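You operate a simulated robot arm through the tools that you are given. There is no shell and no other tool.

Carry out the task below with a simulated two-armed robot. There is one attempt and no reset: what you move stays moved.

## Task
Rub the old grease off the spare foot and slacken its No. 2 and No. 3 bolts.
Fine: use the felt-soled wooden block and put it back; the spanner of the size on the foot's plate, put back too; the No. 1 bolt stays tight. Set down upright: wooden block. What is to be rubbed or washed off counts as gone when no trace of it is left.

Only the result counts: the job must be done as asked and must still hold three seconds after the hand-in. Knocking over, shifting, dropping, spilling or breaking anything else fails it.

## Robot
Two 7-joint arms with fingered hands on one trunk that stands fixed in place. Base frame: the origin is at the foot of the trunk, x ahead of it, y to its left, z up. Readings come in mm, rad, newtons and seconds.
The left shoulder is at [60, 166, 976], the right one opposite. With the tool pointing down near the work surface each hand reaches from about 360 to 860 mm from the base axis, measured 20 degrees to its own side. Payload 5 kg a hand.
The tool frame of a hand sits at the grasp point between the pads (the TCP): z along the fingers, y along the line on which they close. The tips reach 32 mm beyond it. Largest opening 160 mm; the body of the gripper starts 89 mm behind the TCP. The gripper is a hand of 3 fingers: y runs from the thumb to the fingers, the wrist lies at [0, 0, -267] in the tool frame, and closing takes about 1.5 s.
Orientation is that of the tool frame in the base frame, as a unit quaternion [w, x, y, z]. With the fingers straight down and closing along the base's y, the tool's x points along the base's -x, its y along +y and its z along -z.

## Interface
- The arms move only by the tool nudge_tool. It takes "left_plan", "right_plan" or both (then of equal length, played together; a hand with none holds still); each is a list of rows, each a list of 6 numbers: the shift along the tool's x, y, z in mm, then the turn, a rotation vector about the tool's x, y, z in rad. In form: [[dx, dy, dz, wx, wy, wz], ...]. A call has 1 to 20 rows; each row shifts and turns the commanded pose from where the row before left it, along the tool's axes as they then stand. "left_gripper" and "right_gripper" are, for a hand that has rows, the opening, from 0 (shut) to 1 (fully open), set as the call begins (left out, the last holds). Rows are played at 5 a second. More than 50 mm and 0.15 rad between two rows, or a gripper value outside its range, and nothing of the call is played. Where a pose cannot be reached the arm comes as near as it can. A force on the tool above 40 N (or 10 N above the force at the start of the call, whichever is more), or a blocked arm, ends the call early, and 0.2 s more pass. Each finger travels about 45 mm/s and halts on what it meets, pressing with about 24 N; the grip force reading is that of the motor and also rises with nothing between the fingers. The clock runs only during rows and for 0.2 s after the last one: add rows that do not move to give the fingers time. It gives the time, the measured TCP pose, the force on the tool (base axes), the opening and the grip force at its end, in the units of the frame above (readings bear some noise), with the torque about the TCP (base axes, N m) and any sound that the robot's microphone picked up.
- Cameras (640 x 400 px; columns grow to the right, rows downward): "scene" is now at [55.9, -17.2, 1636.2]; the picture's right is [-0.18, -0.98, 0.00], its down [-0.56, 0.11, -0.82] and it looks along [0.81, -0.15, -0.57] (base axes); focal length 368 px, centre (320, 200). "left" rides on the left gripper at [-65, -4, -116] in its tool frame; the picture's right is [0.06, -1.00, 0.00], its down [0.87, 0.06, -0.49] and it looks along [0.49, 0.03, 0.87] (tool axes); focal length 261 px, centre (320, 200). "right" rides on the right gripper at [65, -4, -116] in its tool frame; the picture's right is [0.06, 1.00, 0.00], its down [-0.87, 0.05, -0.49] and it looks along [-0.49, 0.03, 0.87] (tool axes); focal length 261 px, centre (320, 200). There is no depth. A picture from a camera that has moved, and an enlarged one, comes with that camera's place and axes in the base frame and with its lens.
- get_image(camera): a new picture of that camera. It takes no simulated time.
- move_column(by): slides the trunk up (or, below 0, down) by that many mm; the arms and the scene camera ride with it, the base frame stays. It gives what a move gives, with no picture.
- finger_targets(finger1, finger2, thumb_bend, hand): sets how far each is bent, from 0 (flat) to 100 (curled in); at 30 the hand is open as for a grip, at 70 the pads meet at the TCP. One left out holds its place. A second passes; each finger stops where it meets its share of the squeeze, and holds until it gets a number again. A gripper value or a shape takes the hand back. It gives what a move gives, with no picture; readings hold the bend of each and the force on the fingers (four entries, about 0 where the hand has none), thumb and palm.
- hand_shape(shape, hand): the hand has 3 fingers and takes this shape, open, in about a second: jaw (thumb against the fingers, like two jaws); tri (thumb and two fingers); tip (a fingertip pinch); poke (one finger out to press); point (the index stretched); flat (the hand flat); cup (the hand cupped); fist (a fist). The gripper value then closes the fingers along that shape, each until it touches; the sizes above hold for jaw. It gives what a move gives, with no picture.
- turn_head(pan, tilt): turns the head with the scene camera to pan (to the left, within 1.501 rad either way) and tilt (down, from -0.506 to 1.204), counted from straight ahead of the robot. It gives what a move gives.
- zoom(camera, box): a new picture of the part [left, top, right, bottom] of that camera's present view, enlarged. It takes no simulated time.
- job_done(): hands the job in; it is judged then, once.

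Nothing tells you positions but the pictures and the camera data. Unless the task says otherwise, let go and move clear before handing in.

The tools are called as name(argument=value, ...) on one line, values as JSON. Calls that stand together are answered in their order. nudge_tool: Moves the arms, as the interface text tells. Its arguments: {"type":"object","properties":{"left_plan":{"type":"array","items":{"type":"array","items":{"type":"number"}}},"left_gripper":{"type":"number"},"right_plan":{"type":"array","items":{"type":"array","items":{"type":"number"}}},"right_gripper":{"type":"number"}},"required":[]} The other tools are called the same way: move_column (by) slides the trunk up or down; hand_shape (shape, hand) gives the hand a shape; finger_targets (finger1, finger2, thumb_bend, hand) moves the fingers one by one; turn_head (pan, tilt) turns the head that bears the scene camera; get_image (camera) takes a picture; zoom (camera, box) takes an enlarged picture of a part of a camera's view; job_done () hands the job in.

At the start:

```text
clock: 0.0
left_tcp_pos: [504.9, 170.4, 1321.9]
left_tool_rot: [0.0, -0.001, 1.0, -0.001]
left_ft_force: [-0.2, -0.2, -0.3]
left_torque: [-0.03, 0.02, 0.01]
left_opening: 159.9
left_finger_force: 0.1
left_shape: jaw
left_bend: [30.0, 30.0, 30.0]
left_finger forces: [0.0, 0.1, 0.0, 0.0, 0.0, 0.0]
right_tcp_pos: [475.2, -238.1, 1316.6]
right_tool_rot: [0.0, 0.002, 1.0, 0.002]
right_ft_force: [-0.2, 0.5, 0.2]
right_torque: [-0.01, -0.01, 0.02]
right_opening: 160.0
right_finger_force: 0.0
right_shape: jaw
right_bend: [30.0, 30.0, 30.0]
right_finger forces: [0.0, 0.0, 0.0, 0.0, 0.1, 0.1]
trunk travel left (down, up): [-525.0, 65.0]
head pan, tilt: [-0.185, 0.611]
```

scene: 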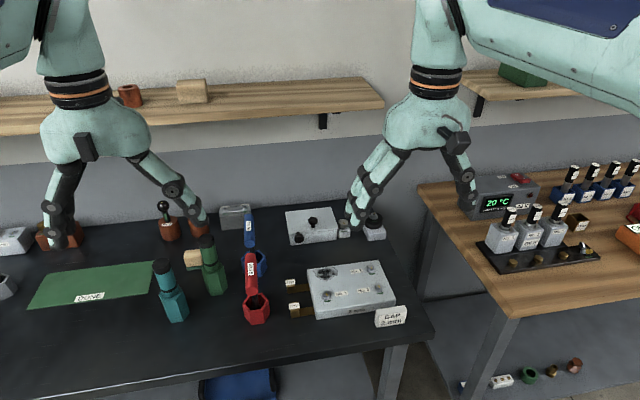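
right: 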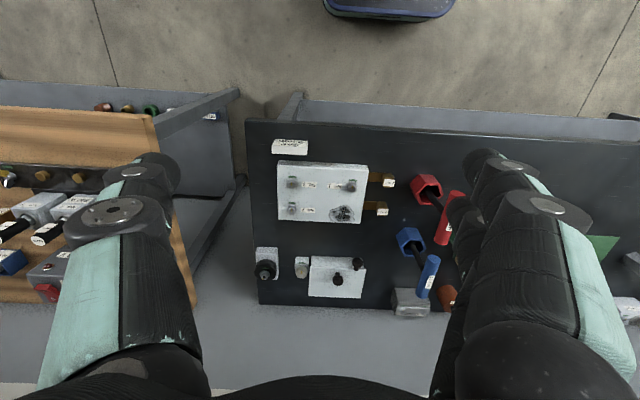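
left: 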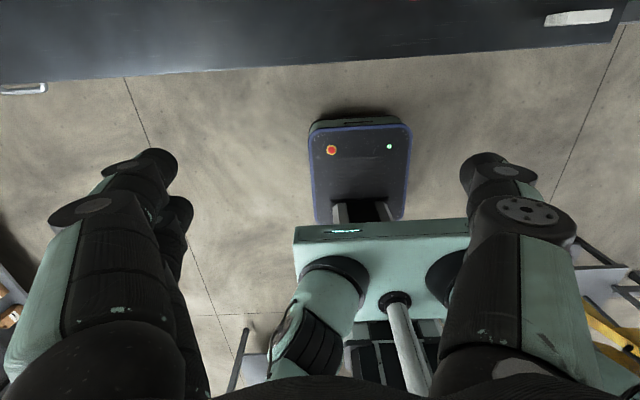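

I see a black bench with a foot plate (grey, with bolts and a smear), red and blue spanners, wooden blocks, and other things. I'll look closer before moving anything.

zoom(camera="scene", box=[270, 190, 430, 340])

zoom(camera="scene", box=[130, 190, 290, 340])

zoom(camera="scene", box=[0, 180, 160, 330])

zoom(camera="right", box=[240, 120, 480, 320])

```text
2.67 times, centred on (350, 265) of scene
camera zoom: at [55.9, -17.2, 1636.2], right [-0.18, -0.98, 0.0], down [-0.56, 0.11, -0.82], along [0.81, -0.15, -0.57], focal length 981 px, centre (240, 27)
```

zoom: 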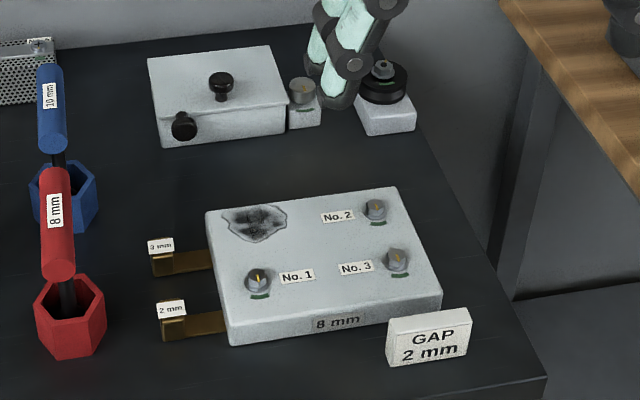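

```text
2.67 times, centred on (210, 265) of scene
camera zoom: at [55.9, -17.2, 1636.2], right [-0.18, -0.98, 0.0], down [-0.56, 0.11, -0.82], along [0.81, -0.15, -0.57], focal length 981 px, centre (613, 27)
```

zoom: 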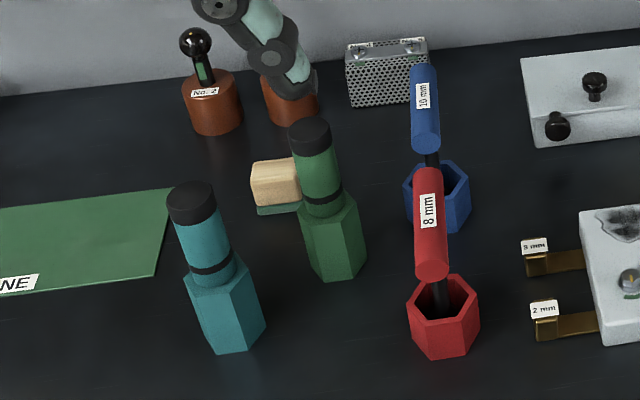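

```text
2.67 times, centred on (80, 255) of scene
camera zoom: at [55.9, -17.2, 1636.2], right [-0.18, -0.98, 0.0], down [-0.56, 0.11, -0.82], along [0.81, -0.15, -0.57], focal length 981 px, centre (960, 53)
```

zoom: 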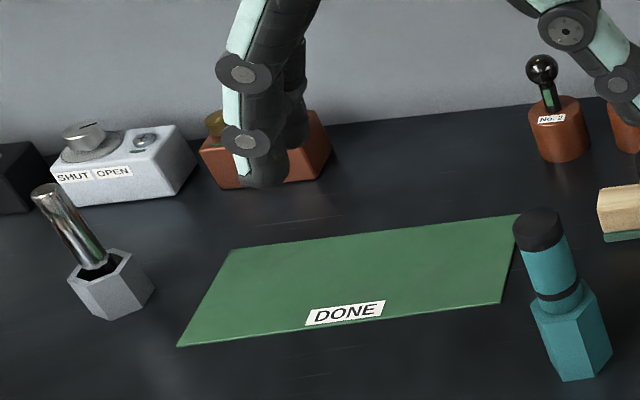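

```text
2.00 times, centred on (360, 220) of right
camera zoom: at [411.1, -241.9, 1432.1], right [-0.06, 1.0, 0.0], down [0.87, 0.05, 0.49], along [0.49, 0.03, -0.87], focal length 521 px, centre (240, 160)
```

zoom: 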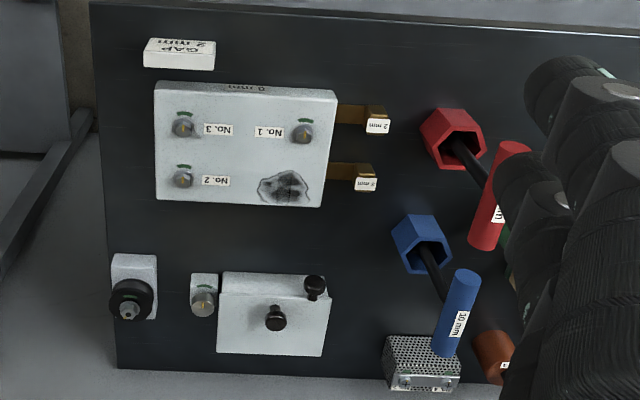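

The spare foot looks like the grey plate marked 8 mm, around x 650–800, y −110 to −340. The red 8 mm spanner stands in a red hex holder near (667, 25), and the felt-soled block is near (905, 205). I'll zoom in for detail.

zoom(camera="scene", box=[235, 240, 285, 330])

zoom(camera="scene", box=[180, 230, 240, 280])

zoom(camera="scene", box=[310, 255, 400, 325])

zoom(camera="scene", box=[100, 70, 230, 120])

```text
4.44 times, centred on (260, 285) of scene
camera zoom: at [55.9, -17.2, 1636.2], right [-0.18, -0.98, 0.0], down [-0.56, 0.11, -0.82], along [0.81, -0.15, -0.57], focal length 1634 px, centre (587, -178)
```

zoom: 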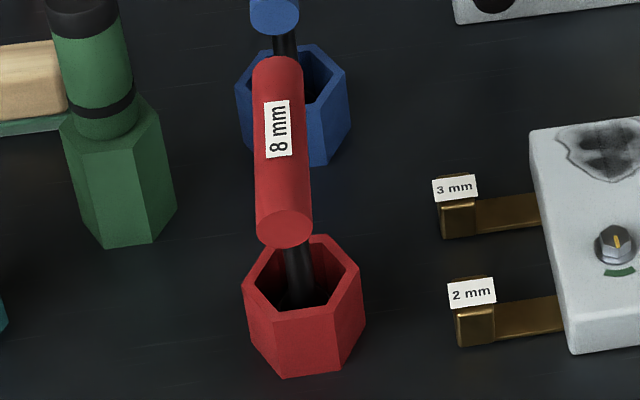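

```text
8.00 times, centred on (210, 255) of scene
camera zoom: at [55.9, -17.2, 1636.2], right [-0.18, -0.98, 0.0], down [-0.56, 0.11, -0.82], along [0.81, -0.15, -0.57], focal length 2942 px, centre (1200, -240)
```

zoom: 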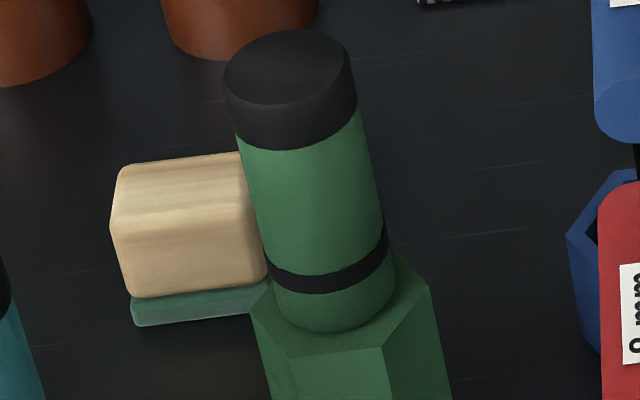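

```text
5.71 times, centred on (355, 290) of scene
camera zoom: at [55.9, -17.2, 1636.2], right [-0.18, -0.98, 0.0], down [-0.56, 0.11, -0.82], along [0.81, -0.15, -0.57], focal length 2102 px, centre (120, -314)
```

zoom: 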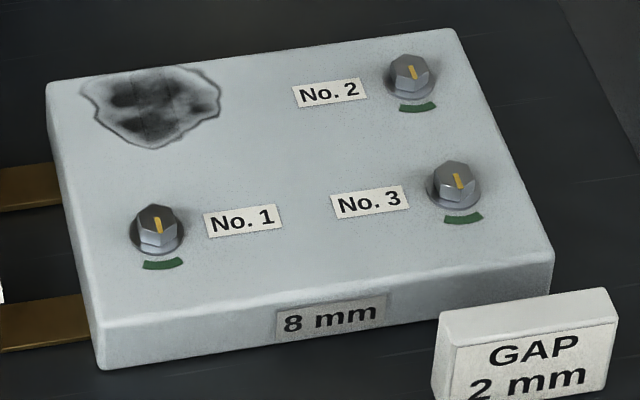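

```text
4.92 times, centred on (165, 95) of scene
camera zoom: at [55.9, -17.2, 1636.2], right [-0.18, -0.98, 0.0], down [-0.56, 0.11, -0.82], along [0.81, -0.15, -0.57], focal length 1810 px, centre (1083, 717)
```

zoom: 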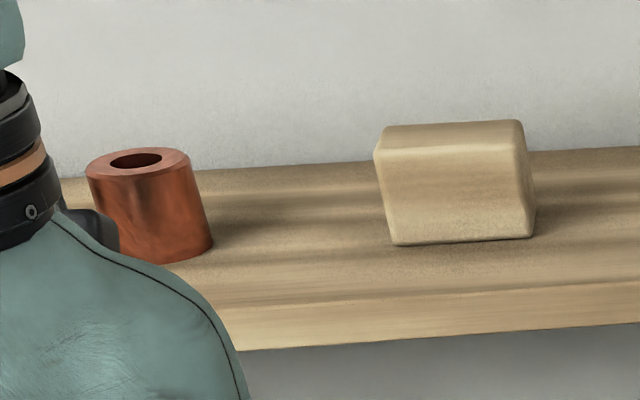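

zoom(camera="scene", box=[360, 258, 392, 278])

zoom(camera="scene", box=[366, 275, 398, 295])

zoom(camera="scene", box=[320, 284, 352, 304])

zoom(camera="right", box=[270, 150, 400, 230])

```text
16.00 times, centred on (376, 268) of scene
camera zoom: at [55.9, -17.2, 1636.2], right [-0.18, -0.98, 0.0], down [-0.56, 0.11, -0.82], along [0.81, -0.15, -0.57], focal length 5884 px, centre (-576, -888)
```

zoom: 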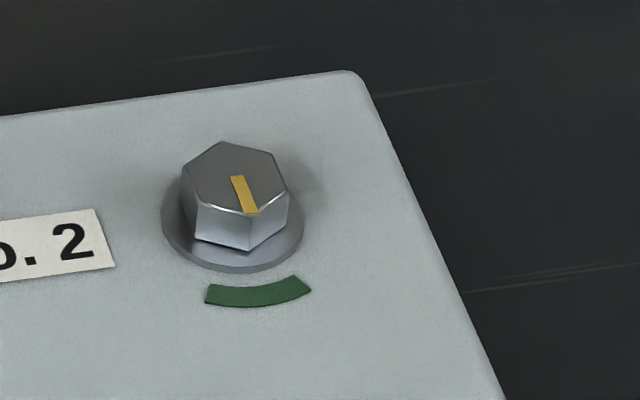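

```text
16.00 times, centred on (382, 285) of scene
camera zoom: at [55.9, -17.2, 1636.2], right [-0.18, -0.98, 0.0], down [-0.56, 0.11, -0.82], along [0.81, -0.15, -0.57], focal length 5884 px, centre (-672, -1160)
```

zoom: 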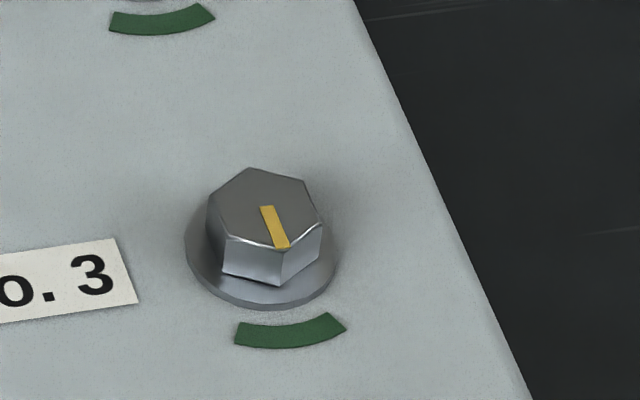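

```text
16.00 times, centred on (336, 294) of scene
camera zoom: at [55.9, -17.2, 1636.2], right [-0.18, -0.98, 0.0], down [-0.56, 0.11, -0.82], along [0.81, -0.15, -0.57], focal length 5884 px, centre (64, -1304)
```

zoom: 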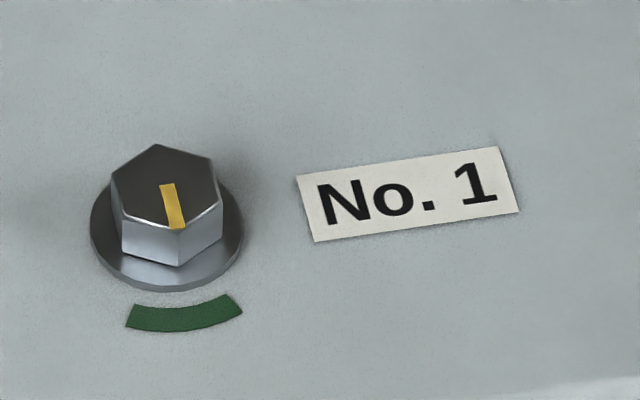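

```text
4.92 times, centred on (335, 190) of right
camera zoom: at [411.1, -241.9, 1432.1], right [-0.06, 1.0, 0.0], down [0.87, 0.05, 0.49], along [0.49, 0.03, -0.87], focal length 1283 px, centre (246, 249)
```

zoom: 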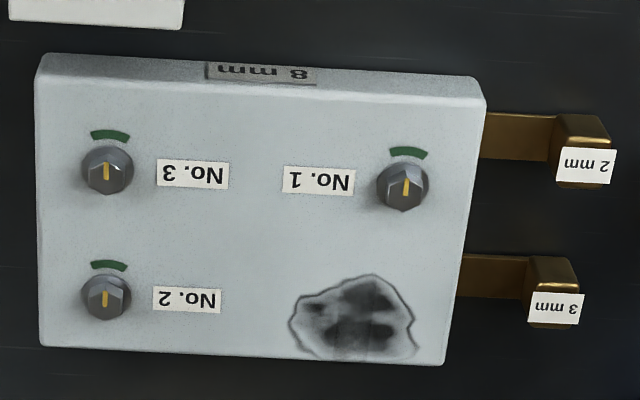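

The plate top is near z 886 and the table near z 857. The 8 mm spanner is a T-handle, with its bar along x at about z 1005. I'll raise the trunk for more reach and take the right hand's view from further left to triangulate the block and bottles.

move_column(by=65)

```text
clock: 1.0
left_tcp_pos: [504.0, 170.0, 1387.3]
left_tool_rot: [0.0, -0.001, 1.0, 0.0]
left_ft_force: [0.9, -0.5, -0.1]
left_torque: [0.02, 0.01, 0.0]
left_opening: 160.0
left_finger_force: 0.1
left_shape: jaw
left_bend: [30.0, 30.0, 30.0]
left_finger forces: [0.0, 0.1, 0.0, 0.0, 0.0, 0.1]
right_tcp_pos: [476.4, -237.3, 1381.1]
right_tool_rot: [0.0, 0.001, 1.0, 0.001]
right_ft_force: [0.1, -0.1, 0.0]
right_torque: [-0.03, 0.01, 0.0]
right_opening: 160.0
right_finger_force: 0.1
right_shape: jaw
right_bend: [30.0, 30.0, 30.0]
right_finger forces: [0.0, 0.0, 0.1, 0.0, 0.0, 0.0]
trunk travel left (down, up): [-590.0, 0.0]
head pan, tilt: [-0.185, 0.611]
```

nudge_tool(left_plan=[[-40, 9, 22, 0, 0, 0], [-40, 9, 22, 0, 0, 0], [-40, 9, 22, 0, 0, 0], [-40, 9, 22, 0, 0, 0], [-40, 9, 22, 0, 0, 0], [-40, 9, 22, 0, 0, 0], [-36, 6, 25, 0, 0, 0], [0, 0, 0, 0, -0.13, 0], [0, 0, 0, 0, -0.13, 0], [0, 0, 0, 0, -0.13, 0], [0, 0, 0, 0, -0.13, 0], [0, 0, 0, 0, 0, 0]])

get_image(camera="left")

get_image(camera="scene")

get_image(camera="right")

```text
clock: 3.6
left_tcp_pos: [885.2, 227.7, 1272.5]
left_tool_rot: [0.256, -0.002, 0.967, -0.001]
left_ft_force: [0.0, 0.8, -0.7]
left_torque: [-0.02, -0.01, -0.04]
left_opening: 159.9
left_finger_force: 0.2
left_shape: jaw
left_bend: [30.0, 30.0, 30.0]
left_finger forces: [0.0, 0.0, 0.0, 0.1, 0.0, 0.0]
left hand out of reach, approached as far as the arm can: row 7, 8, 9, 10, 11
right_tcp_pos: [476.3, -237.9, 1382.1]
right_tool_rot: [0.0, 0.0, 1.0, 0.001]
right_ft_force: [-0.1, 0.4, -0.3]
right_torque: [0.0, 0.01, -0.01]
right_opening: 160.0
right_finger_force: 0.1
right_shape: jaw
right_bend: [30.0, 30.0, 30.0]
right_finger forces: [0.0, 0.0, 0.0, 0.1, 0.0, 0.1]
trunk travel left (down, up): [-590.0, 0.0]
head pan, tilt: [-0.185, 0.611]
```

```text
taken
camera left: at [885.4, 224.6, 1404.8], right [-0.05, -1.0, -0.03], down [-1.0, 0.05, 0.0], along [0.01, 0.03, -1.0], focal length 261 px, centre (320, 200)
```

left: 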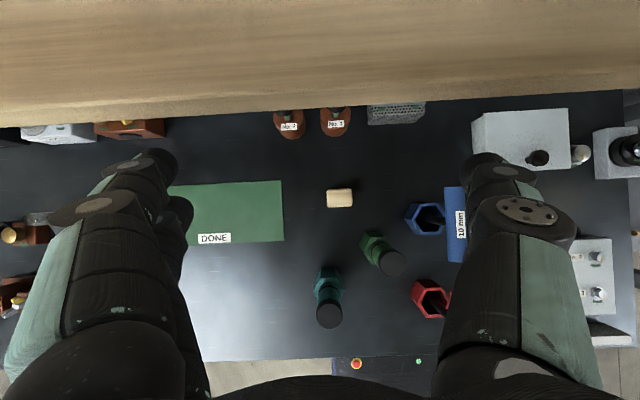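

```text
taken
camera scene: at [55.7, -17.1, 1701.2], right [-0.18, -0.98, 0.0], down [-0.56, 0.11, -0.82], along [0.81, -0.15, -0.57], focal length 368 px, centre (320, 200)
```

scene: 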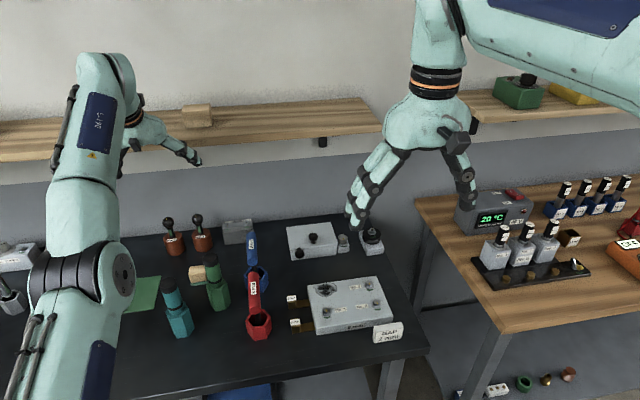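

```text
taken
camera right: at [411.0, -241.8, 1497.1], right [-0.06, 1.0, 0.0], down [0.87, 0.05, 0.49], along [0.49, 0.03, -0.87], focal length 261 px, centre (320, 200)
```

right: 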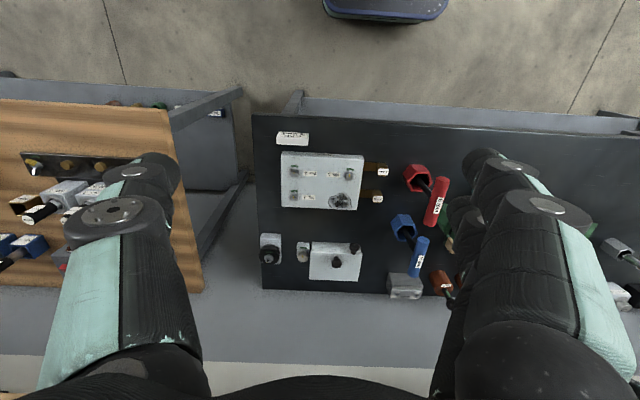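

The left hand ended away from where I commanded it, with its wrist near the reach limit. I'll send a still row to see where the arm settles before planning further.

nudge_tool(left_plan=[[0, 0, 0, 0, 0, 0], [0, 0, 0, 0, 0, 0]])

zoom(camera="left", box=[270, 160, 430, 300])

```text
clock: 4.2
left_tcp_pos: [884.2, 227.9, 1272.8]
left_tool_rot: [0.256, -0.001, 0.967, 0.001]
left_ft_force: [0.5, 0.2, -0.8]
left_torque: [-0.01, 0.01, -0.04]
left_opening: 159.9
left_finger_force: 0.1
left_shape: jaw
left_bend: [30.0, 30.0, 30.0]
left_finger forces: [0.0, 0.0, 0.1, 0.0, 0.0, 0.1]
right_tcp_pos: [475.3, -237.6, 1379.8]
right_tool_rot: [0.0, 0.001, 1.0, 0.001]
right_ft_force: [-0.8, 0.7, -0.6]
right_torque: [-0.03, 0.03, -0.03]
right_opening: 159.9
right_finger_force: 0.0
right_shape: jaw
right_bend: [30.0, 30.0, 30.0]
right_finger forces: [0.0, 0.1, 0.0, 0.0, 0.0, 0.1]
trunk travel left (down, up): [-590.0, 0.0]
head pan, tilt: [-0.185, 0.611]
```

```text
2.86 times, centred on (350, 230) of left
camera zoom: at [885.5, 224.5, 1404.6], right [-0.05, -1.0, -0.03], down [-1.0, 0.05, 0.0], along [0.0, 0.03, -1.0], focal length 745 px, centre (234, 114)
```

zoom: 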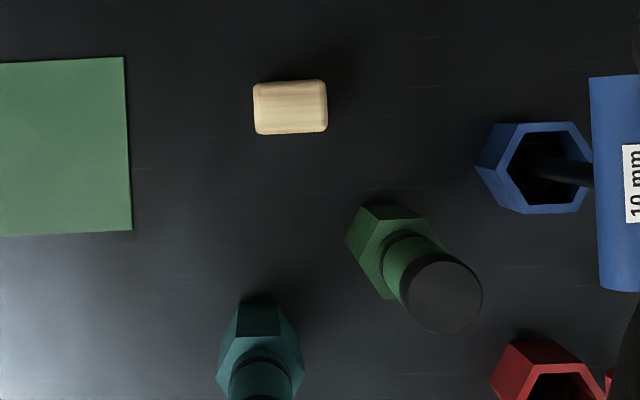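

The top-down view puts the block at about (889, 200). It is roughly 50 mm across y, 36 mm along x and 50 mm tall, with the green bottle at about (795, 140) and the teal one at about (719, 230). The shelf edge is close (x≈927, z≈1300), so I'll back the left hand off and straighten it to a slight tilt.

nudge_tool(left_plan=[[39, 0, -22, 0, 0, 0], [39, 0, -22, 0, 0, 0], [39, 0, -22, 0, 0, 0], [39, 0, -22, 0, 0, 0], [0, 0, 0, 0, 0.123, 0], [0, 0, 0, 0, 0.123, 0], [0, 0, 0, 0, 0.122, 0], [0, 0, 0, 0, 0, 0]], left_gripper=0.55)

get_image(camera="scene")

get_image(camera="left")

```text
clock: 6.0
left_tcp_pos: [704.8, 227.4, 1272.1]
left_tool_rot: [0.075, 0.0, 0.997, -0.001]
left_ft_force: [-1.3, -0.2, 0.4]
left_torque: [-0.03, -0.06, 0.01]
left_opening: 88.7
left_finger_force: 0.0
left_shape: jaw
left_bend: [72.0, 72.0, 70.0]
left_finger forces: [0.1, 0.1, 0.1, 0.1, 0.0, 0.0]
left hand out of reach, approached as far as the arm can: row 1
right_tcp_pos: [475.4, -240.2, 1381.1]
right_tool_rot: [0.0, 0.001, 1.0, 0.001]
right_ft_force: [0.0, -0.3, 0.4]
right_torque: [0.01, -0.04, -0.01]
right_opening: 160.0
right_finger_force: 0.0
right_shape: jaw
right_bend: [30.0, 30.0, 30.0]
right_finger forces: [0.1, 0.0, 0.1, 0.0, 0.0, 0.0]
trunk travel left (down, up): [-590.0, 0.0]
head pan, tilt: [-0.185, 0.611]
```

```text
taken
camera scene: at [55.1, -17.8, 1701.2], right [-0.18, -0.98, 0.0], down [-0.56, 0.11, -0.82], along [0.81, -0.15, -0.57], focal length 368 px, centre (320, 200)
```

scene: 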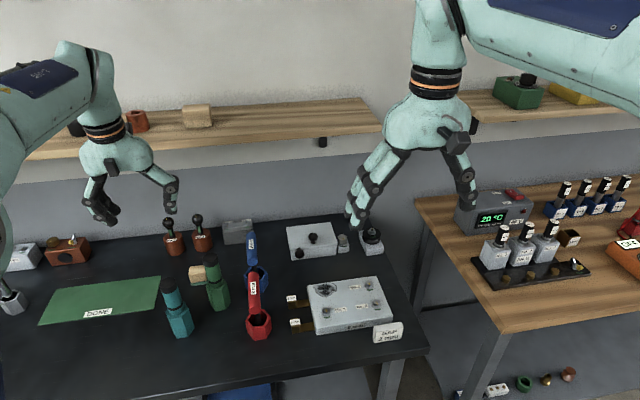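

```text
taken
camera left: at [752.4, 224.1, 1395.1], right [-0.06, -1.0, -0.01], down [-0.93, 0.05, 0.36], along [-0.35, 0.03, -0.93], focal length 261 px, centre (320, 200)
```

left: 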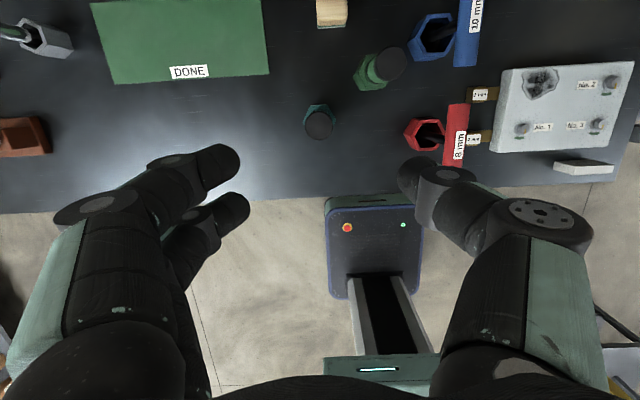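

nudge_tool(left_plan=[[6.4, 0, 42.5, 0, 0, 0], [6.4, 0, 42.5, 0, 0, 0], [6.4, 0, 42.5, 0, 0, 0], [6.4, 0, 42.5, 0, 0, 0], [-31, 4, 4.7, 0, 0, 0], [-31, 4, 4.7, 0, 0, 0], [-32, 4, 4.7, 0, 0, 0], [-27, 0, 24, 0, 0, 0], [-27, 0, 24, 0, 0, 0], [-26, 0, 24, 0, 0, 0], [0, 0, 0, 0, 0, 0]])

get_image(camera="scene")

get_image(camera="left")

```text
clock: 8.4
left_tcp_pos: [850.0, 228.4, 1051.2]
left_tool_rot: [0.076, 0.0, 0.997, -0.002]
left_ft_force: [-0.2, -0.7, 0.6]
left_torque: [0.02, -0.02, 0.02]
left_opening: 88.1
left_finger_force: 0.0
left_shape: jaw
left_bend: [72.0, 72.0, 70.0]
left_finger forces: [0.0, 0.0, 0.0, 0.1, 0.0, 0.1]
left hand out of reach, approached as far as the arm can: row 9, 10
right_tcp_pos: [476.7, -238.5, 1380.7]
right_tool_rot: [0.0, 0.0, 1.0, 0.001]
right_ft_force: [-0.3, 0.7, -0.1]
right_torque: [0.01, -0.03, 0.01]
right_opening: 159.9
right_finger_force: 0.0
right_shape: jaw
right_bend: [30.0, 30.0, 30.0]
right_finger forces: [0.0, 0.1, 0.0, 0.0, 0.0, 0.0]
trunk travel left (down, up): [-590.0, 0.0]
head pan, tilt: [-0.185, 0.611]
```

```text
taken
camera scene: at [55.5, -17.4, 1701.2], right [-0.18, -0.98, 0.0], down [-0.56, 0.11, -0.82], along [0.81, -0.15, -0.57], focal length 368 px, centre (320, 200)
```

scene: 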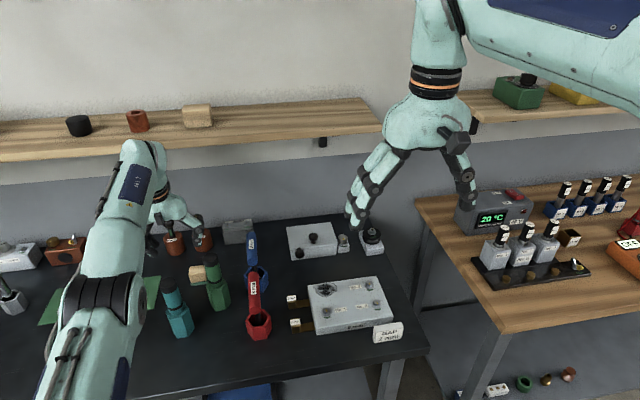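

```text
taken
camera left: at [898.3, 225.1, 1174.2], right [-0.06, -1.0, -0.01], down [-0.93, 0.05, 0.35], along [-0.35, 0.03, -0.94], focal length 261 px, centre (320, 200)
```

left: 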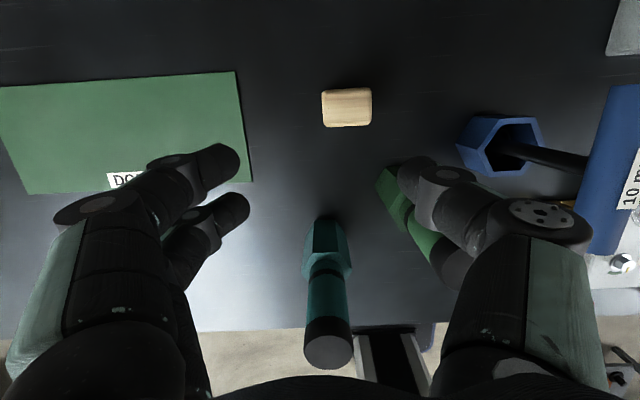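

nudge_tool(left_plan=[[0, 0, 0, 0, -0.07, 0], [-5.3, -9.3, 35.7, 0, 0, 0], [-5.3, -9.3, 35.7, 0, 0, 0], [-5.3, -9.3, 35.7, 0, 0, 0], [0, 0, 0, 0, 0, 0]])

get_image(camera="left")

get_image(camera="scene")

```text
clock: 9.6
left_tcp_pos: [877.0, 180.5, 951.0]
left_tool_rot: [0.111, -0.001, 0.994, -0.002]
left_ft_force: [-0.1, 0.5, 0.5]
left_torque: [-0.01, -0.01, -0.02]
left_opening: 88.3
left_finger_force: 0.0
left_shape: jaw
left_bend: [72.0, 72.0, 70.0]
left_finger forces: [0.0, 0.1, 0.0, 0.0, 0.1, 0.0]
left hand out of reach, approached as far as the arm can: row 1, 2, 3, 4
right_tcp_pos: [476.2, -236.7, 1380.1]
right_tool_rot: [0.0, 0.001, 1.0, -0.001]
right_ft_force: [-0.1, 0.6, -0.3]
right_torque: [-0.03, -0.02, 0.0]
right_opening: 159.8
right_finger_force: 0.0
right_shape: jaw
right_bend: [30.0, 30.0, 30.0]
right_finger forces: [0.0, 0.1, 0.0, 0.0, 0.1, 0.1]
trunk travel left (down, up): [-590.0, 0.0]
head pan, tilt: [-0.185, 0.611]
```

```text
taken
camera left: at [915.5, 177.8, 1077.4], right [-0.06, -1.0, -0.01], down [-0.96, 0.05, 0.29], along [-0.29, 0.03, -0.96], focal length 261 px, centre (320, 200)
```

left: 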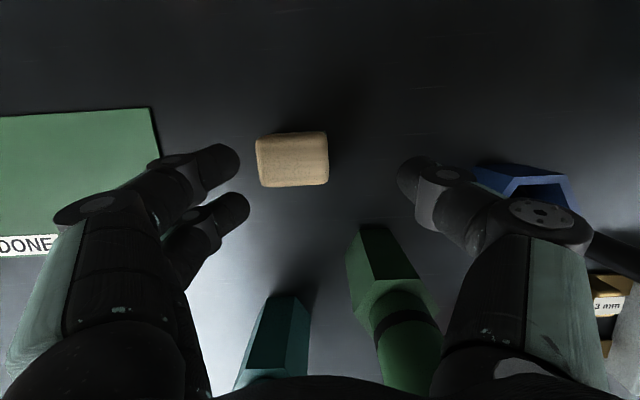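

```text
taken
camera scene: at [55.8, -16.6, 1701.3], right [-0.18, -0.98, 0.0], down [-0.56, 0.11, -0.82], along [0.81, -0.15, -0.57], focal length 368 px, centre (320, 200)
```

scene: 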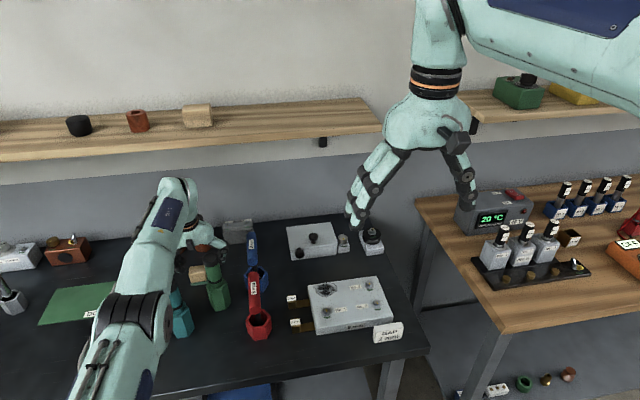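

The arm's real limit is a wrist about 760 mm horizontally from the shoulder, so I'll tilt the left hand more (about 0.33 rad). Then I'll line it up above the block near (889, 200).

nudge_tool(left_plan=[[0, 0, 0, 0, -0.054, 0], [0, 0, 0, 0, -0.054, 0], [-11, 19, 4, 0, 0, 0], [0, 0, 0, 0, 0, 0]])

get_image(camera="left")

zoom(camera="scene", box=[120, 180, 280, 320])

```text
clock: 10.6
left_tcp_pos: [889.1, 199.0, 951.0]
left_tool_rot: [0.164, 0.0, 0.986, -0.001]
left_ft_force: [-0.3, 0.1, 0.3]
left_torque: [-0.01, -0.01, 0.01]
left_opening: 88.3
left_finger_force: 0.0
left_shape: jaw
left_bend: [72.0, 72.0, 70.0]
left_finger forces: [0.0, 0.1, 0.0, 0.1, 0.1, 0.0]
right_tcp_pos: [475.4, -239.3, 1381.2]
right_tool_rot: [0.0, 0.001, 1.0, 0.001]
right_ft_force: [-0.3, 0.8, 0.6]
right_torque: [0.01, -0.04, -0.01]
right_opening: 159.7
right_finger_force: 0.0
right_shape: jaw
right_bend: [30.0, 30.0, 30.0]
right_finger forces: [0.0, 0.0, 0.0, 0.0, 0.0, 0.2]
trunk travel left (down, up): [-590.0, 0.0]
head pan, tilt: [-0.185, 0.611]
```

```text
taken
camera left: at [913.8, 196.4, 1081.3], right [-0.06, -1.0, -0.02], down [-0.98, 0.05, 0.18], along [-0.18, 0.03, -0.98], focal length 261 px, centre (320, 200)
```

left: 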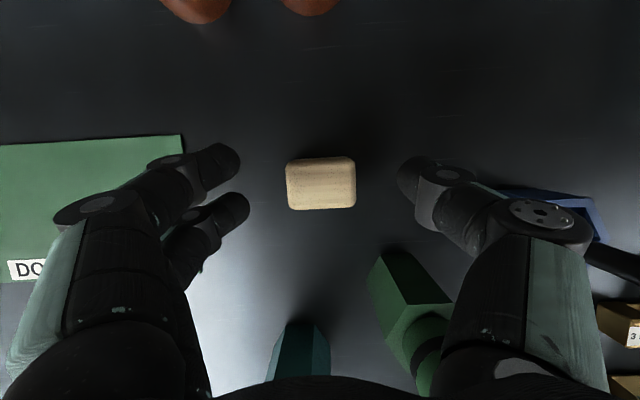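

```text
2.86 times, centred on (200, 250) of scene
camera zoom: at [55.7, -17.8, 1701.3], right [-0.18, -0.98, 0.0], down [-0.56, 0.11, -0.82], along [0.81, -0.15, -0.57], focal length 1051 px, centre (663, 57)
```

zoom: 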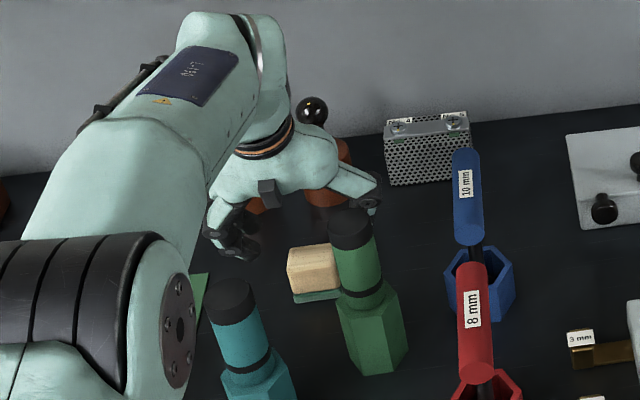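

zoom(camera="left", box=[240, 130, 400, 230])

```text
4.00 times, centred on (320, 180) of left
camera zoom: at [913.8, 196.4, 1081.3], right [-0.06, -1.0, -0.02], down [-0.98, 0.05, 0.18], along [-0.18, 0.03, -0.98], focal length 1043 px, centre (320, 280)
```

zoom: 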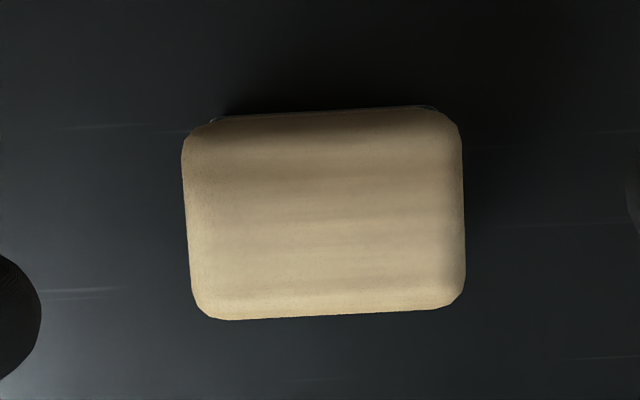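

The block is centred near (891, 200.3) with its top at about z 901 and the table at about z 851. I'll descend to TCP z≈894 with the fingers straddling it, then check.

nudge_tool(left_plan=[[4.2, 0.3, 13.6, 0, 0, 0], [4.2, 0.3, 13.6, 0, 0, 0], [4.2, 0.3, 13.6, 0, 0, 0], [4.2, 0.3, 13.6, 0, 0, 0], [0, 0, 0, 0, 0, 0]])

get_image(camera="left")

zoom(camera="scene", box=[140, 190, 260, 290])

```text
clock: 11.8
left_tcp_pos: [891.4, 201.7, 894.8]
left_tool_rot: [0.165, -0.001, 0.986, -0.001]
left_ft_force: [-0.2, -0.3, 0.0]
left_torque: [-0.01, -0.01, -0.03]
left_opening: 88.3
left_finger_force: 0.0
left_shape: jaw
left_bend: [72.0, 72.0, 70.0]
left_finger forces: [0.0, 0.0, 0.0, 0.0, 0.0, 0.0]
right_tcp_pos: [475.7, -237.5, 1381.1]
right_tool_rot: [0.0, 0.002, 1.0, 0.001]
right_ft_force: [-0.2, -0.2, 0.2]
right_torque: [-0.03, 0.0, -0.02]
right_opening: 159.7
right_finger_force: 0.0
right_shape: jaw
right_bend: [30.0, 30.0, 30.0]
right_finger forces: [0.0, 0.0, 0.1, 0.1, 0.0, 0.0]
trunk travel left (down, up): [-590.0, 0.0]
head pan, tilt: [-0.185, 0.611]
```

```text
taken
camera left: at [915.4, 198.4, 1024.6], right [-0.06, -1.0, -0.02], down [-0.98, 0.05, 0.18], along [-0.18, 0.03, -0.98], focal length 261 px, centre (320, 200)
```

left: 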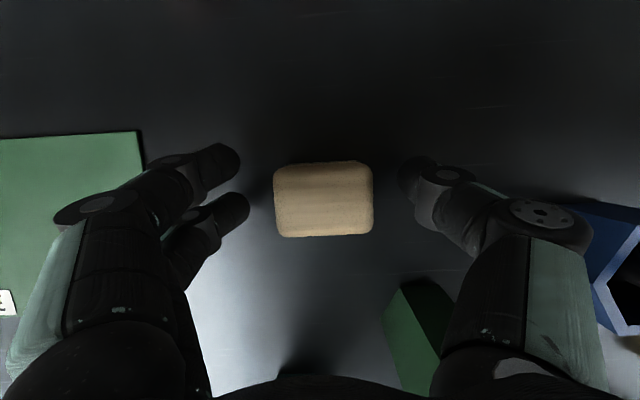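

```text
4.00 times, centred on (200, 240) of scene
camera zoom: at [55.8, -17.3, 1701.3], right [-0.18, -0.98, 0.0], down [-0.56, 0.11, -0.82], along [0.81, -0.15, -0.57], focal length 1471 px, centre (800, 40)
```

zoom: 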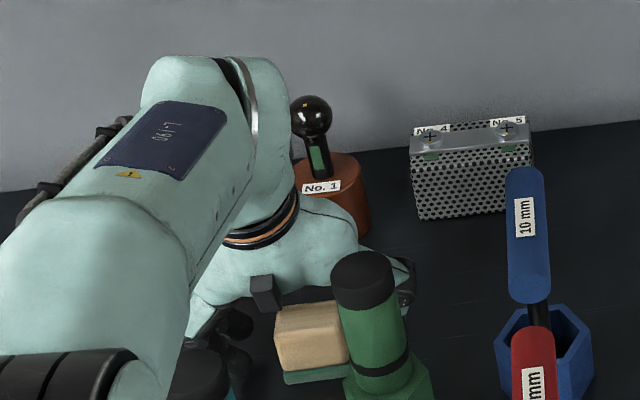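

nudge_tool(left_plan=[[0, -1.3, 0, 0, 0, 0], [0, 0, 0, 0, 0, 0]])

nudge_tool(left_plan=[[0, 0, 0, 0, 0, 0], [0, 0, 0, 0, 0, 0], [0, 0, 0, 0, 0, 0], [0, 0, 0, 0, 0, 0], [0, 0, 0, 0, 0, 0], [0, 0, 0, 0, 0, 0], [0, 0, 0, 0, 0, 0], [0, 0, 0, 0, 0, 0]], left_gripper=0)

get_image(camera="left")

```text
clock: 12.4
left_tcp_pos: [891.3, 199.6, 895.0]
left_tool_rot: [0.164, -0.001, 0.986, -0.001]
left_ft_force: [-0.7, 0.0, -0.1]
left_torque: [-0.02, 0.0, -0.04]
left_opening: 88.0
left_finger_force: 0.1
left_shape: jaw
left_bend: [72.0, 72.0, 70.0]
left_finger forces: [0.0, 0.0, 0.0, 0.0, 0.0, 0.0]
right_tcp_pos: [475.2, -238.1, 1381.8]
right_tool_rot: [0.0, 0.001, 1.0, 0.0]
right_ft_force: [-0.4, -0.5, -0.7]
right_torque: [0.0, -0.02, -0.01]
right_opening: 160.1
right_finger_force: 0.1
right_shape: jaw
right_bend: [30.0, 30.0, 30.0]
right_finger forces: [0.0, 0.0, 0.0, 0.1, 0.0, 0.0]
trunk travel left (down, up): [-590.0, 0.0]
head pan, tilt: [-0.185, 0.611]
```

```text
clock: 14.2
left_tcp_pos: [891.0, 200.5, 894.8]
left_tool_rot: [0.164, -0.001, 0.986, 0.0]
left_ft_force: [-0.4, -0.8, 0.2]
left_torque: [0.01, 0.01, -0.02]
left_opening: 43.8
left_finger_force: 23.5
left_shape: jaw
left_bend: [73.0, 73.0, 70.0]
left_finger forces: [9.5, 11.0, 0.0, 0.1, 21.8, 0.0]
right_tcp_pos: [475.5, -237.7, 1381.6]
right_tool_rot: [0.001, 0.001, 1.0, 0.001]
right_ft_force: [0.2, -0.1, 0.1]
right_torque: [0.0, 0.01, 0.02]
right_opening: 159.9
right_finger_force: 0.1
right_shape: jaw
right_bend: [30.0, 30.0, 30.0]
right_finger forces: [0.0, 0.1, 0.0, 0.1, 0.1, 0.1]
trunk travel left (down, up): [-590.0, 0.0]
head pan, tilt: [-0.185, 0.611]
```

```text
taken
camera left: at [915.5, 197.3, 1024.4], right [-0.06, -1.0, -0.02], down [-0.98, 0.05, 0.18], along [-0.18, 0.03, -0.98], focal length 261 px, centre (320, 200)
```

left: 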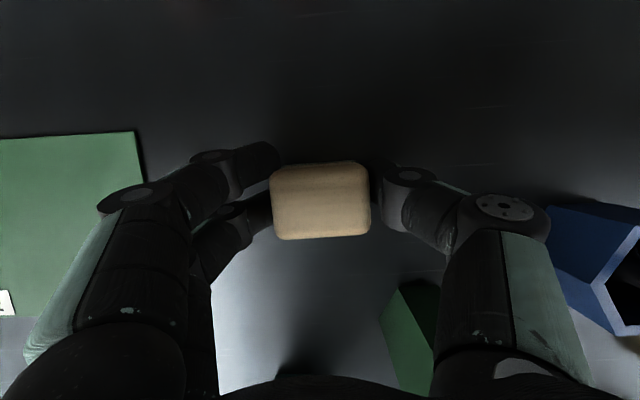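

The block is held, with about 24 N of grip and the opening at 44 mm. I'll lift it straight up and move the right hand aside to clear the left arm's path.

nudge_tool(left_plan=[[-1.6, 0, -4.7, 0, 0, 0], [-6.5, 0, -18.9, 0, 0, 0], [-6.5, 0, -18.9, 0, 0, 0], [-6.5, 0, -18.9, 0, 0, 0], [-6.5, 0, -18.9, 0, 0, 0], [-6.5, 0, -18.9, 0, 0, 0], [0, 0, 0, 0, 0, 0]], right_plan=[[0, 0, 0, 0, 0, 0], [10, -32, 0, 0, 0, 0], [10, -32, 0, 0, 0, 0], [10, -32, 0, 0, 0, 0], [10, -32, 0, 0, 0, 0], [10, -32, 0, 0, 0, 0], [0, 0, 0, 0, 0, 0]])

get_image(camera="left")

get_image(camera="scene")

```text
clock: 15.8
left_tcp_pos: [891.4, 201.3, 999.8]
left_tool_rot: [0.164, -0.001, 0.986, -0.001]
left_ft_force: [-0.6, 0.1, -1.1]
left_torque: [-0.06, -0.01, 0.03]
left_opening: 43.3
left_finger_force: 25.1
left_shape: jaw
left_bend: [73.0, 73.0, 70.0]
left_finger forces: [9.6, 10.9, 0.0, 0.1, 21.7, 0.1]
right_tcp_pos: [426.5, -397.4, 1382.2]
right_tool_rot: [0.0, 0.001, 1.0, 0.0]
right_ft_force: [0.6, 0.5, 1.2]
right_torque: [0.0, -0.01, -0.02]
right_opening: 159.6
right_finger_force: 0.1
right_shape: jaw
right_bend: [30.0, 30.0, 30.0]
right_finger forces: [0.1, 0.0, 0.0, 0.0, 0.0, 0.1]
trunk travel left (down, up): [-590.0, 0.0]
head pan, tilt: [-0.185, 0.611]
```

```text
taken
camera left: at [916.4, 198.3, 1128.9], right [-0.06, -1.0, -0.02], down [-0.98, 0.05, 0.18], along [-0.18, 0.03, -0.98], focal length 261 px, centre (320, 200)
```

left: 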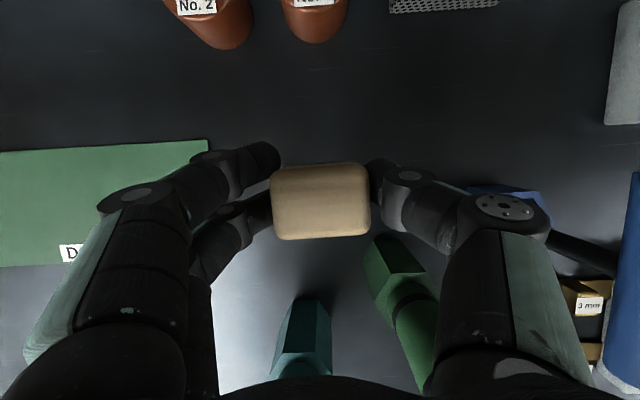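

```text
taken
camera scene: at [56.6, -16.6, 1701.2], right [-0.18, -0.98, 0.0], down [-0.56, 0.11, -0.82], along [0.8, -0.15, -0.57], focal length 368 px, centre (320, 200)
```

scene: 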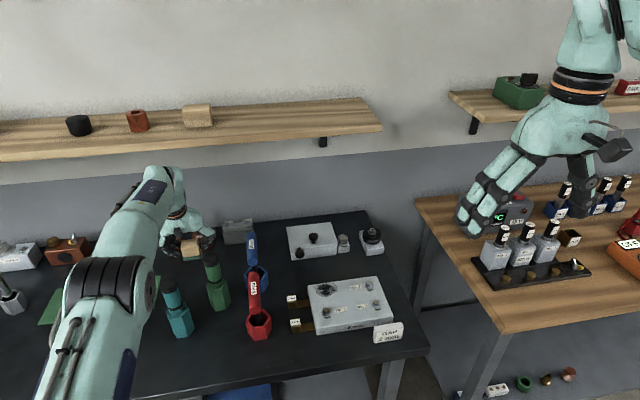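

nudge_tool(left_plan=[[5.3, 0, -37, 0, 0, 0], [5.3, 0, -37, 0, 0, 0], [5.3, 0, -37, 0, 0, 0], [0, 0, 0, 0, 0, 0]])

nudge_tool(left_plan=[[14.7, -40.7, -5, 0, 0, 0], [14.7, -40.7, -5, 0, 0, 0], [14.7, -40.7, -5, 0, 0, 0], [14.7, -40.7, -5, 0, 0, 0], [14.7, -40.7, -5, 0, 0, 0], [14.7, -40.7, -5, 0, 0, 0], [14.7, -40.7, -5, 0, 0, 0], [14.7, -40.7, -5, 0, 0, 0], [14.7, -40.7, -5, 0, 0, 0], [0, 0, 0, 0, 0, 0]])

get_image(camera="left")

get_image(camera="scene")

```text
clock: 16.8
left_tcp_pos: [841.5, 199.9, 1098.7]
left_tool_rot: [0.164, -0.001, 0.986, -0.001]
left_ft_force: [-0.5, 0.9, -0.1]
left_torque: [0.0, 0.02, 0.01]
left_opening: 43.4
left_finger_force: 24.5
left_shape: jaw
left_bend: [73.0, 73.0, 70.0]
left_finger forces: [9.7, 10.9, 0.0, 0.0, 21.7, 0.1]
right_tcp_pos: [426.9, -397.2, 1379.9]
right_tool_rot: [0.0, 0.0, 1.0, 0.001]
right_ft_force: [0.5, 0.1, 0.5]
right_torque: [0.02, 0.02, 0.0]
right_opening: 159.9
right_finger_force: 0.1
right_shape: jaw
right_bend: [30.0, 30.0, 30.0]
right_finger forces: [0.0, 0.0, 0.1, 0.1, 0.1, 0.0]
trunk travel left (down, up): [-590.0, 0.0]
head pan, tilt: [-0.185, 0.611]
```

```text
clock: 19.0
left_tcp_pos: [700.1, -166.8, 1100.6]
left_tool_rot: [0.164, -0.002, 0.986, -0.001]
left_ft_force: [0.4, 0.2, 0.9]
left_torque: [-0.03, -0.01, -0.01]
left_opening: 43.0
left_finger_force: 23.7
left_shape: jaw
left_bend: [73.0, 73.0, 70.0]
left_finger forces: [9.9, 11.1, 0.0, 0.0, 21.9, 0.0]
right_tcp_pos: [426.5, -396.3, 1382.0]
right_tool_rot: [0.0, 0.001, 1.0, 0.0]
right_ft_force: [0.4, 0.3, 0.2]
right_torque: [-0.01, -0.02, -0.04]
right_opening: 159.9
right_finger_force: 0.0
right_shape: jaw
right_bend: [30.0, 30.0, 30.0]
right_finger forces: [0.0, 0.0, 0.0, 0.0, 0.1, 0.0]
trunk travel left (down, up): [-590.0, 0.0]
head pan, tilt: [-0.185, 0.611]
```

```text
taken
camera left: at [725.3, -168.6, 1229.1], right [-0.06, -1.0, -0.02], down [-0.98, 0.05, 0.18], along [-0.18, 0.03, -0.98], focal length 261 px, centre (320, 200)
```

left: 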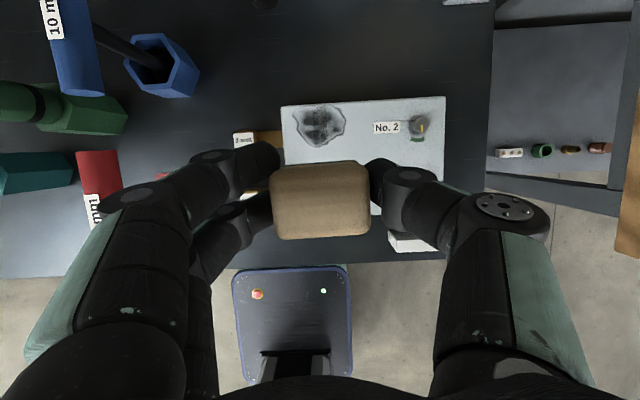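

```text
taken
camera scene: at [56.3, -16.5, 1701.2], right [-0.18, -0.98, 0.0], down [-0.56, 0.11, -0.82], along [0.8, -0.15, -0.57], focal length 368 px, centre (320, 200)
```

scene: 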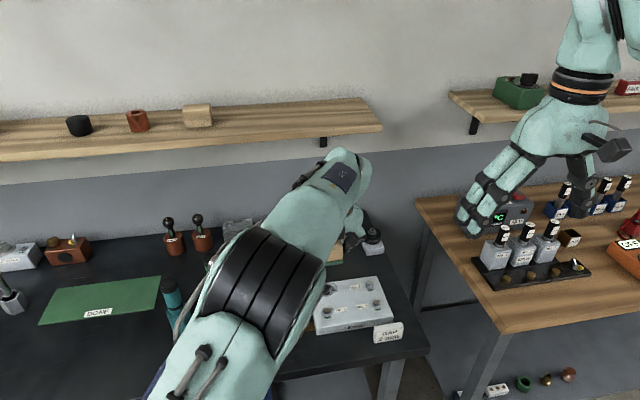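

zoom(camera="left", box=[230, 80, 470, 230])

get_image(camera="right")

```text
2.67 times, centred on (350, 155) of left
camera zoom: at [725.3, -168.6, 1229.1], right [-0.06, -1.0, -0.02], down [-0.98, 0.05, 0.18], along [-0.18, 0.03, -0.98], focal length 695 px, centre (240, 320)
```

zoom: 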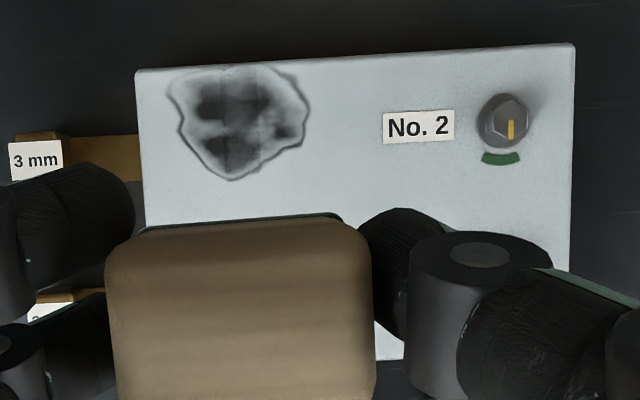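

```text
taken
camera right: at [362.1, -400.1, 1497.8], right [-0.06, 1.0, 0.0], down [0.87, 0.05, 0.49], along [0.49, 0.03, -0.87], focal length 261 px, centre (320, 200)
```

right: 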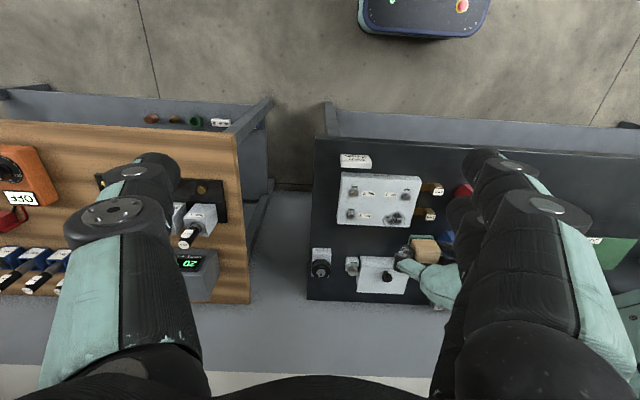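

The grease spans about x 730–784, y −131 to −198 and reaches the plate's far edge. I'll bring the block over it to z 945, then feel down for contact.

nudge_tool(left_plan=[[-0.9, 0.5, 41.4, 0, 0, 0], [-0.9, 0.5, 41.4, 0, 0, 0], [-0.9, 0.5, 41.4, 0, 0, 0], [-0.9, 0.5, 41.4, 0, 0, 0], [0, 0, 0, 0, 0, 0]])

nudge_tool(left_plan=[[1.3, 0, 3.8, 0, 0, 0], [1.3, 0, 3.8, 0, 0, 0], [0, 0, 0, 0, 0, 0]])

zoom(camera="scene", box=[280, 200, 420, 340])

get_image(camera="left")

```text
clock: 20.2
left_tcp_pos: [758.2, -164.5, 944.5]
left_tool_rot: [0.164, -0.001, 0.986, -0.001]
left_ft_force: [-0.1, -0.3, 0.2]
left_torque: [0.02, -0.04, -0.04]
left_opening: 43.5
left_finger_force: 24.5
left_shape: jaw
left_bend: [73.0, 73.0, 70.0]
left_finger forces: [9.9, 10.9, 0.1, 0.1, 21.8, 0.0]
right_tcp_pos: [426.0, -397.6, 1382.8]
right_tool_rot: [0.0, 0.001, 1.0, 0.001]
right_ft_force: [-0.4, 0.2, -0.4]
right_torque: [0.0, -0.02, 0.0]
right_opening: 160.0
right_finger_force: 0.0
right_shape: jaw
right_bend: [30.0, 30.0, 30.0]
right_finger forces: [0.0, 0.0, 0.1, 0.0, 0.1, 0.0]
trunk travel left (down, up): [-590.0, 0.0]
head pan, tilt: [-0.185, 0.611]
```

```text
clock: 21.0
left_tcp_pos: [758.4, -163.2, 935.4]
left_tool_rot: [0.165, -0.001, 0.986, 0.0]
left_ft_force: [0.1, 0.0, 0.0]
left_torque: [0.03, 0.01, 0.01]
left_opening: 43.3
left_finger_force: 24.3
left_shape: jaw
left_bend: [73.0, 73.0, 70.0]
left_finger forces: [9.9, 10.9, 0.1, 0.0, 21.7, 0.1]
right_tcp_pos: [426.4, -397.1, 1382.9]
right_tool_rot: [0.0, 0.001, 1.0, 0.001]
right_ft_force: [0.8, 0.7, -0.5]
right_torque: [0.0, 0.01, 0.03]
right_opening: 159.9
right_finger_force: 0.0
right_shape: jaw
right_bend: [30.0, 30.0, 30.0]
right_finger forces: [0.0, 0.1, 0.1, 0.0, 0.0, 0.1]
trunk travel left (down, up): [-590.0, 0.0]
head pan, tilt: [-0.185, 0.611]
```

```text
2.86 times, centred on (350, 270) of scene
camera zoom: at [55.8, -17.4, 1701.2], right [-0.18, -0.98, 0.0], down [-0.56, 0.11, -0.82], along [0.81, -0.15, -0.57], focal length 1051 px, centre (234, 0)
```

zoom: 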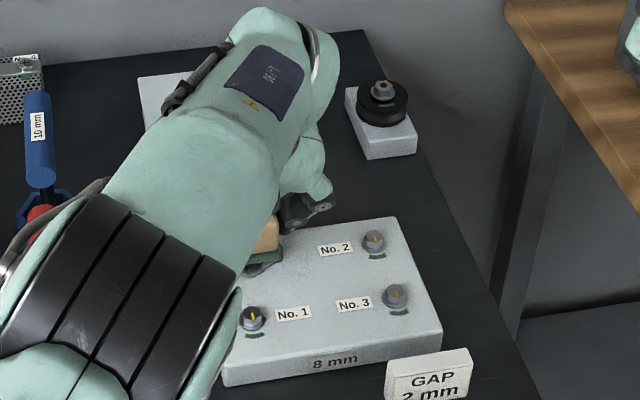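

```text
taken
camera left: at [782.7, -167.5, 1065.6], right [-0.06, -1.0, -0.02], down [-0.98, 0.05, 0.18], along [-0.18, 0.03, -0.98], focal length 261 px, centre (320, 200)
```

left: 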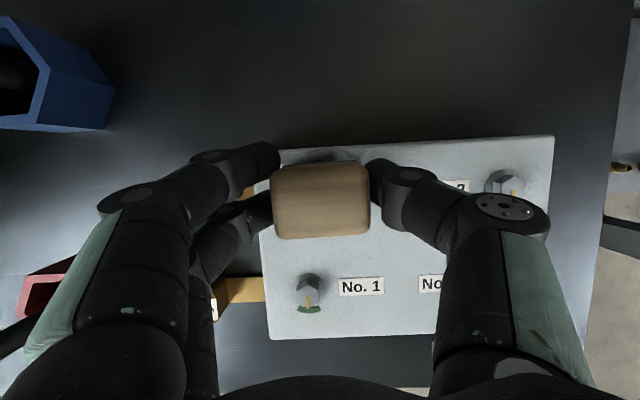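

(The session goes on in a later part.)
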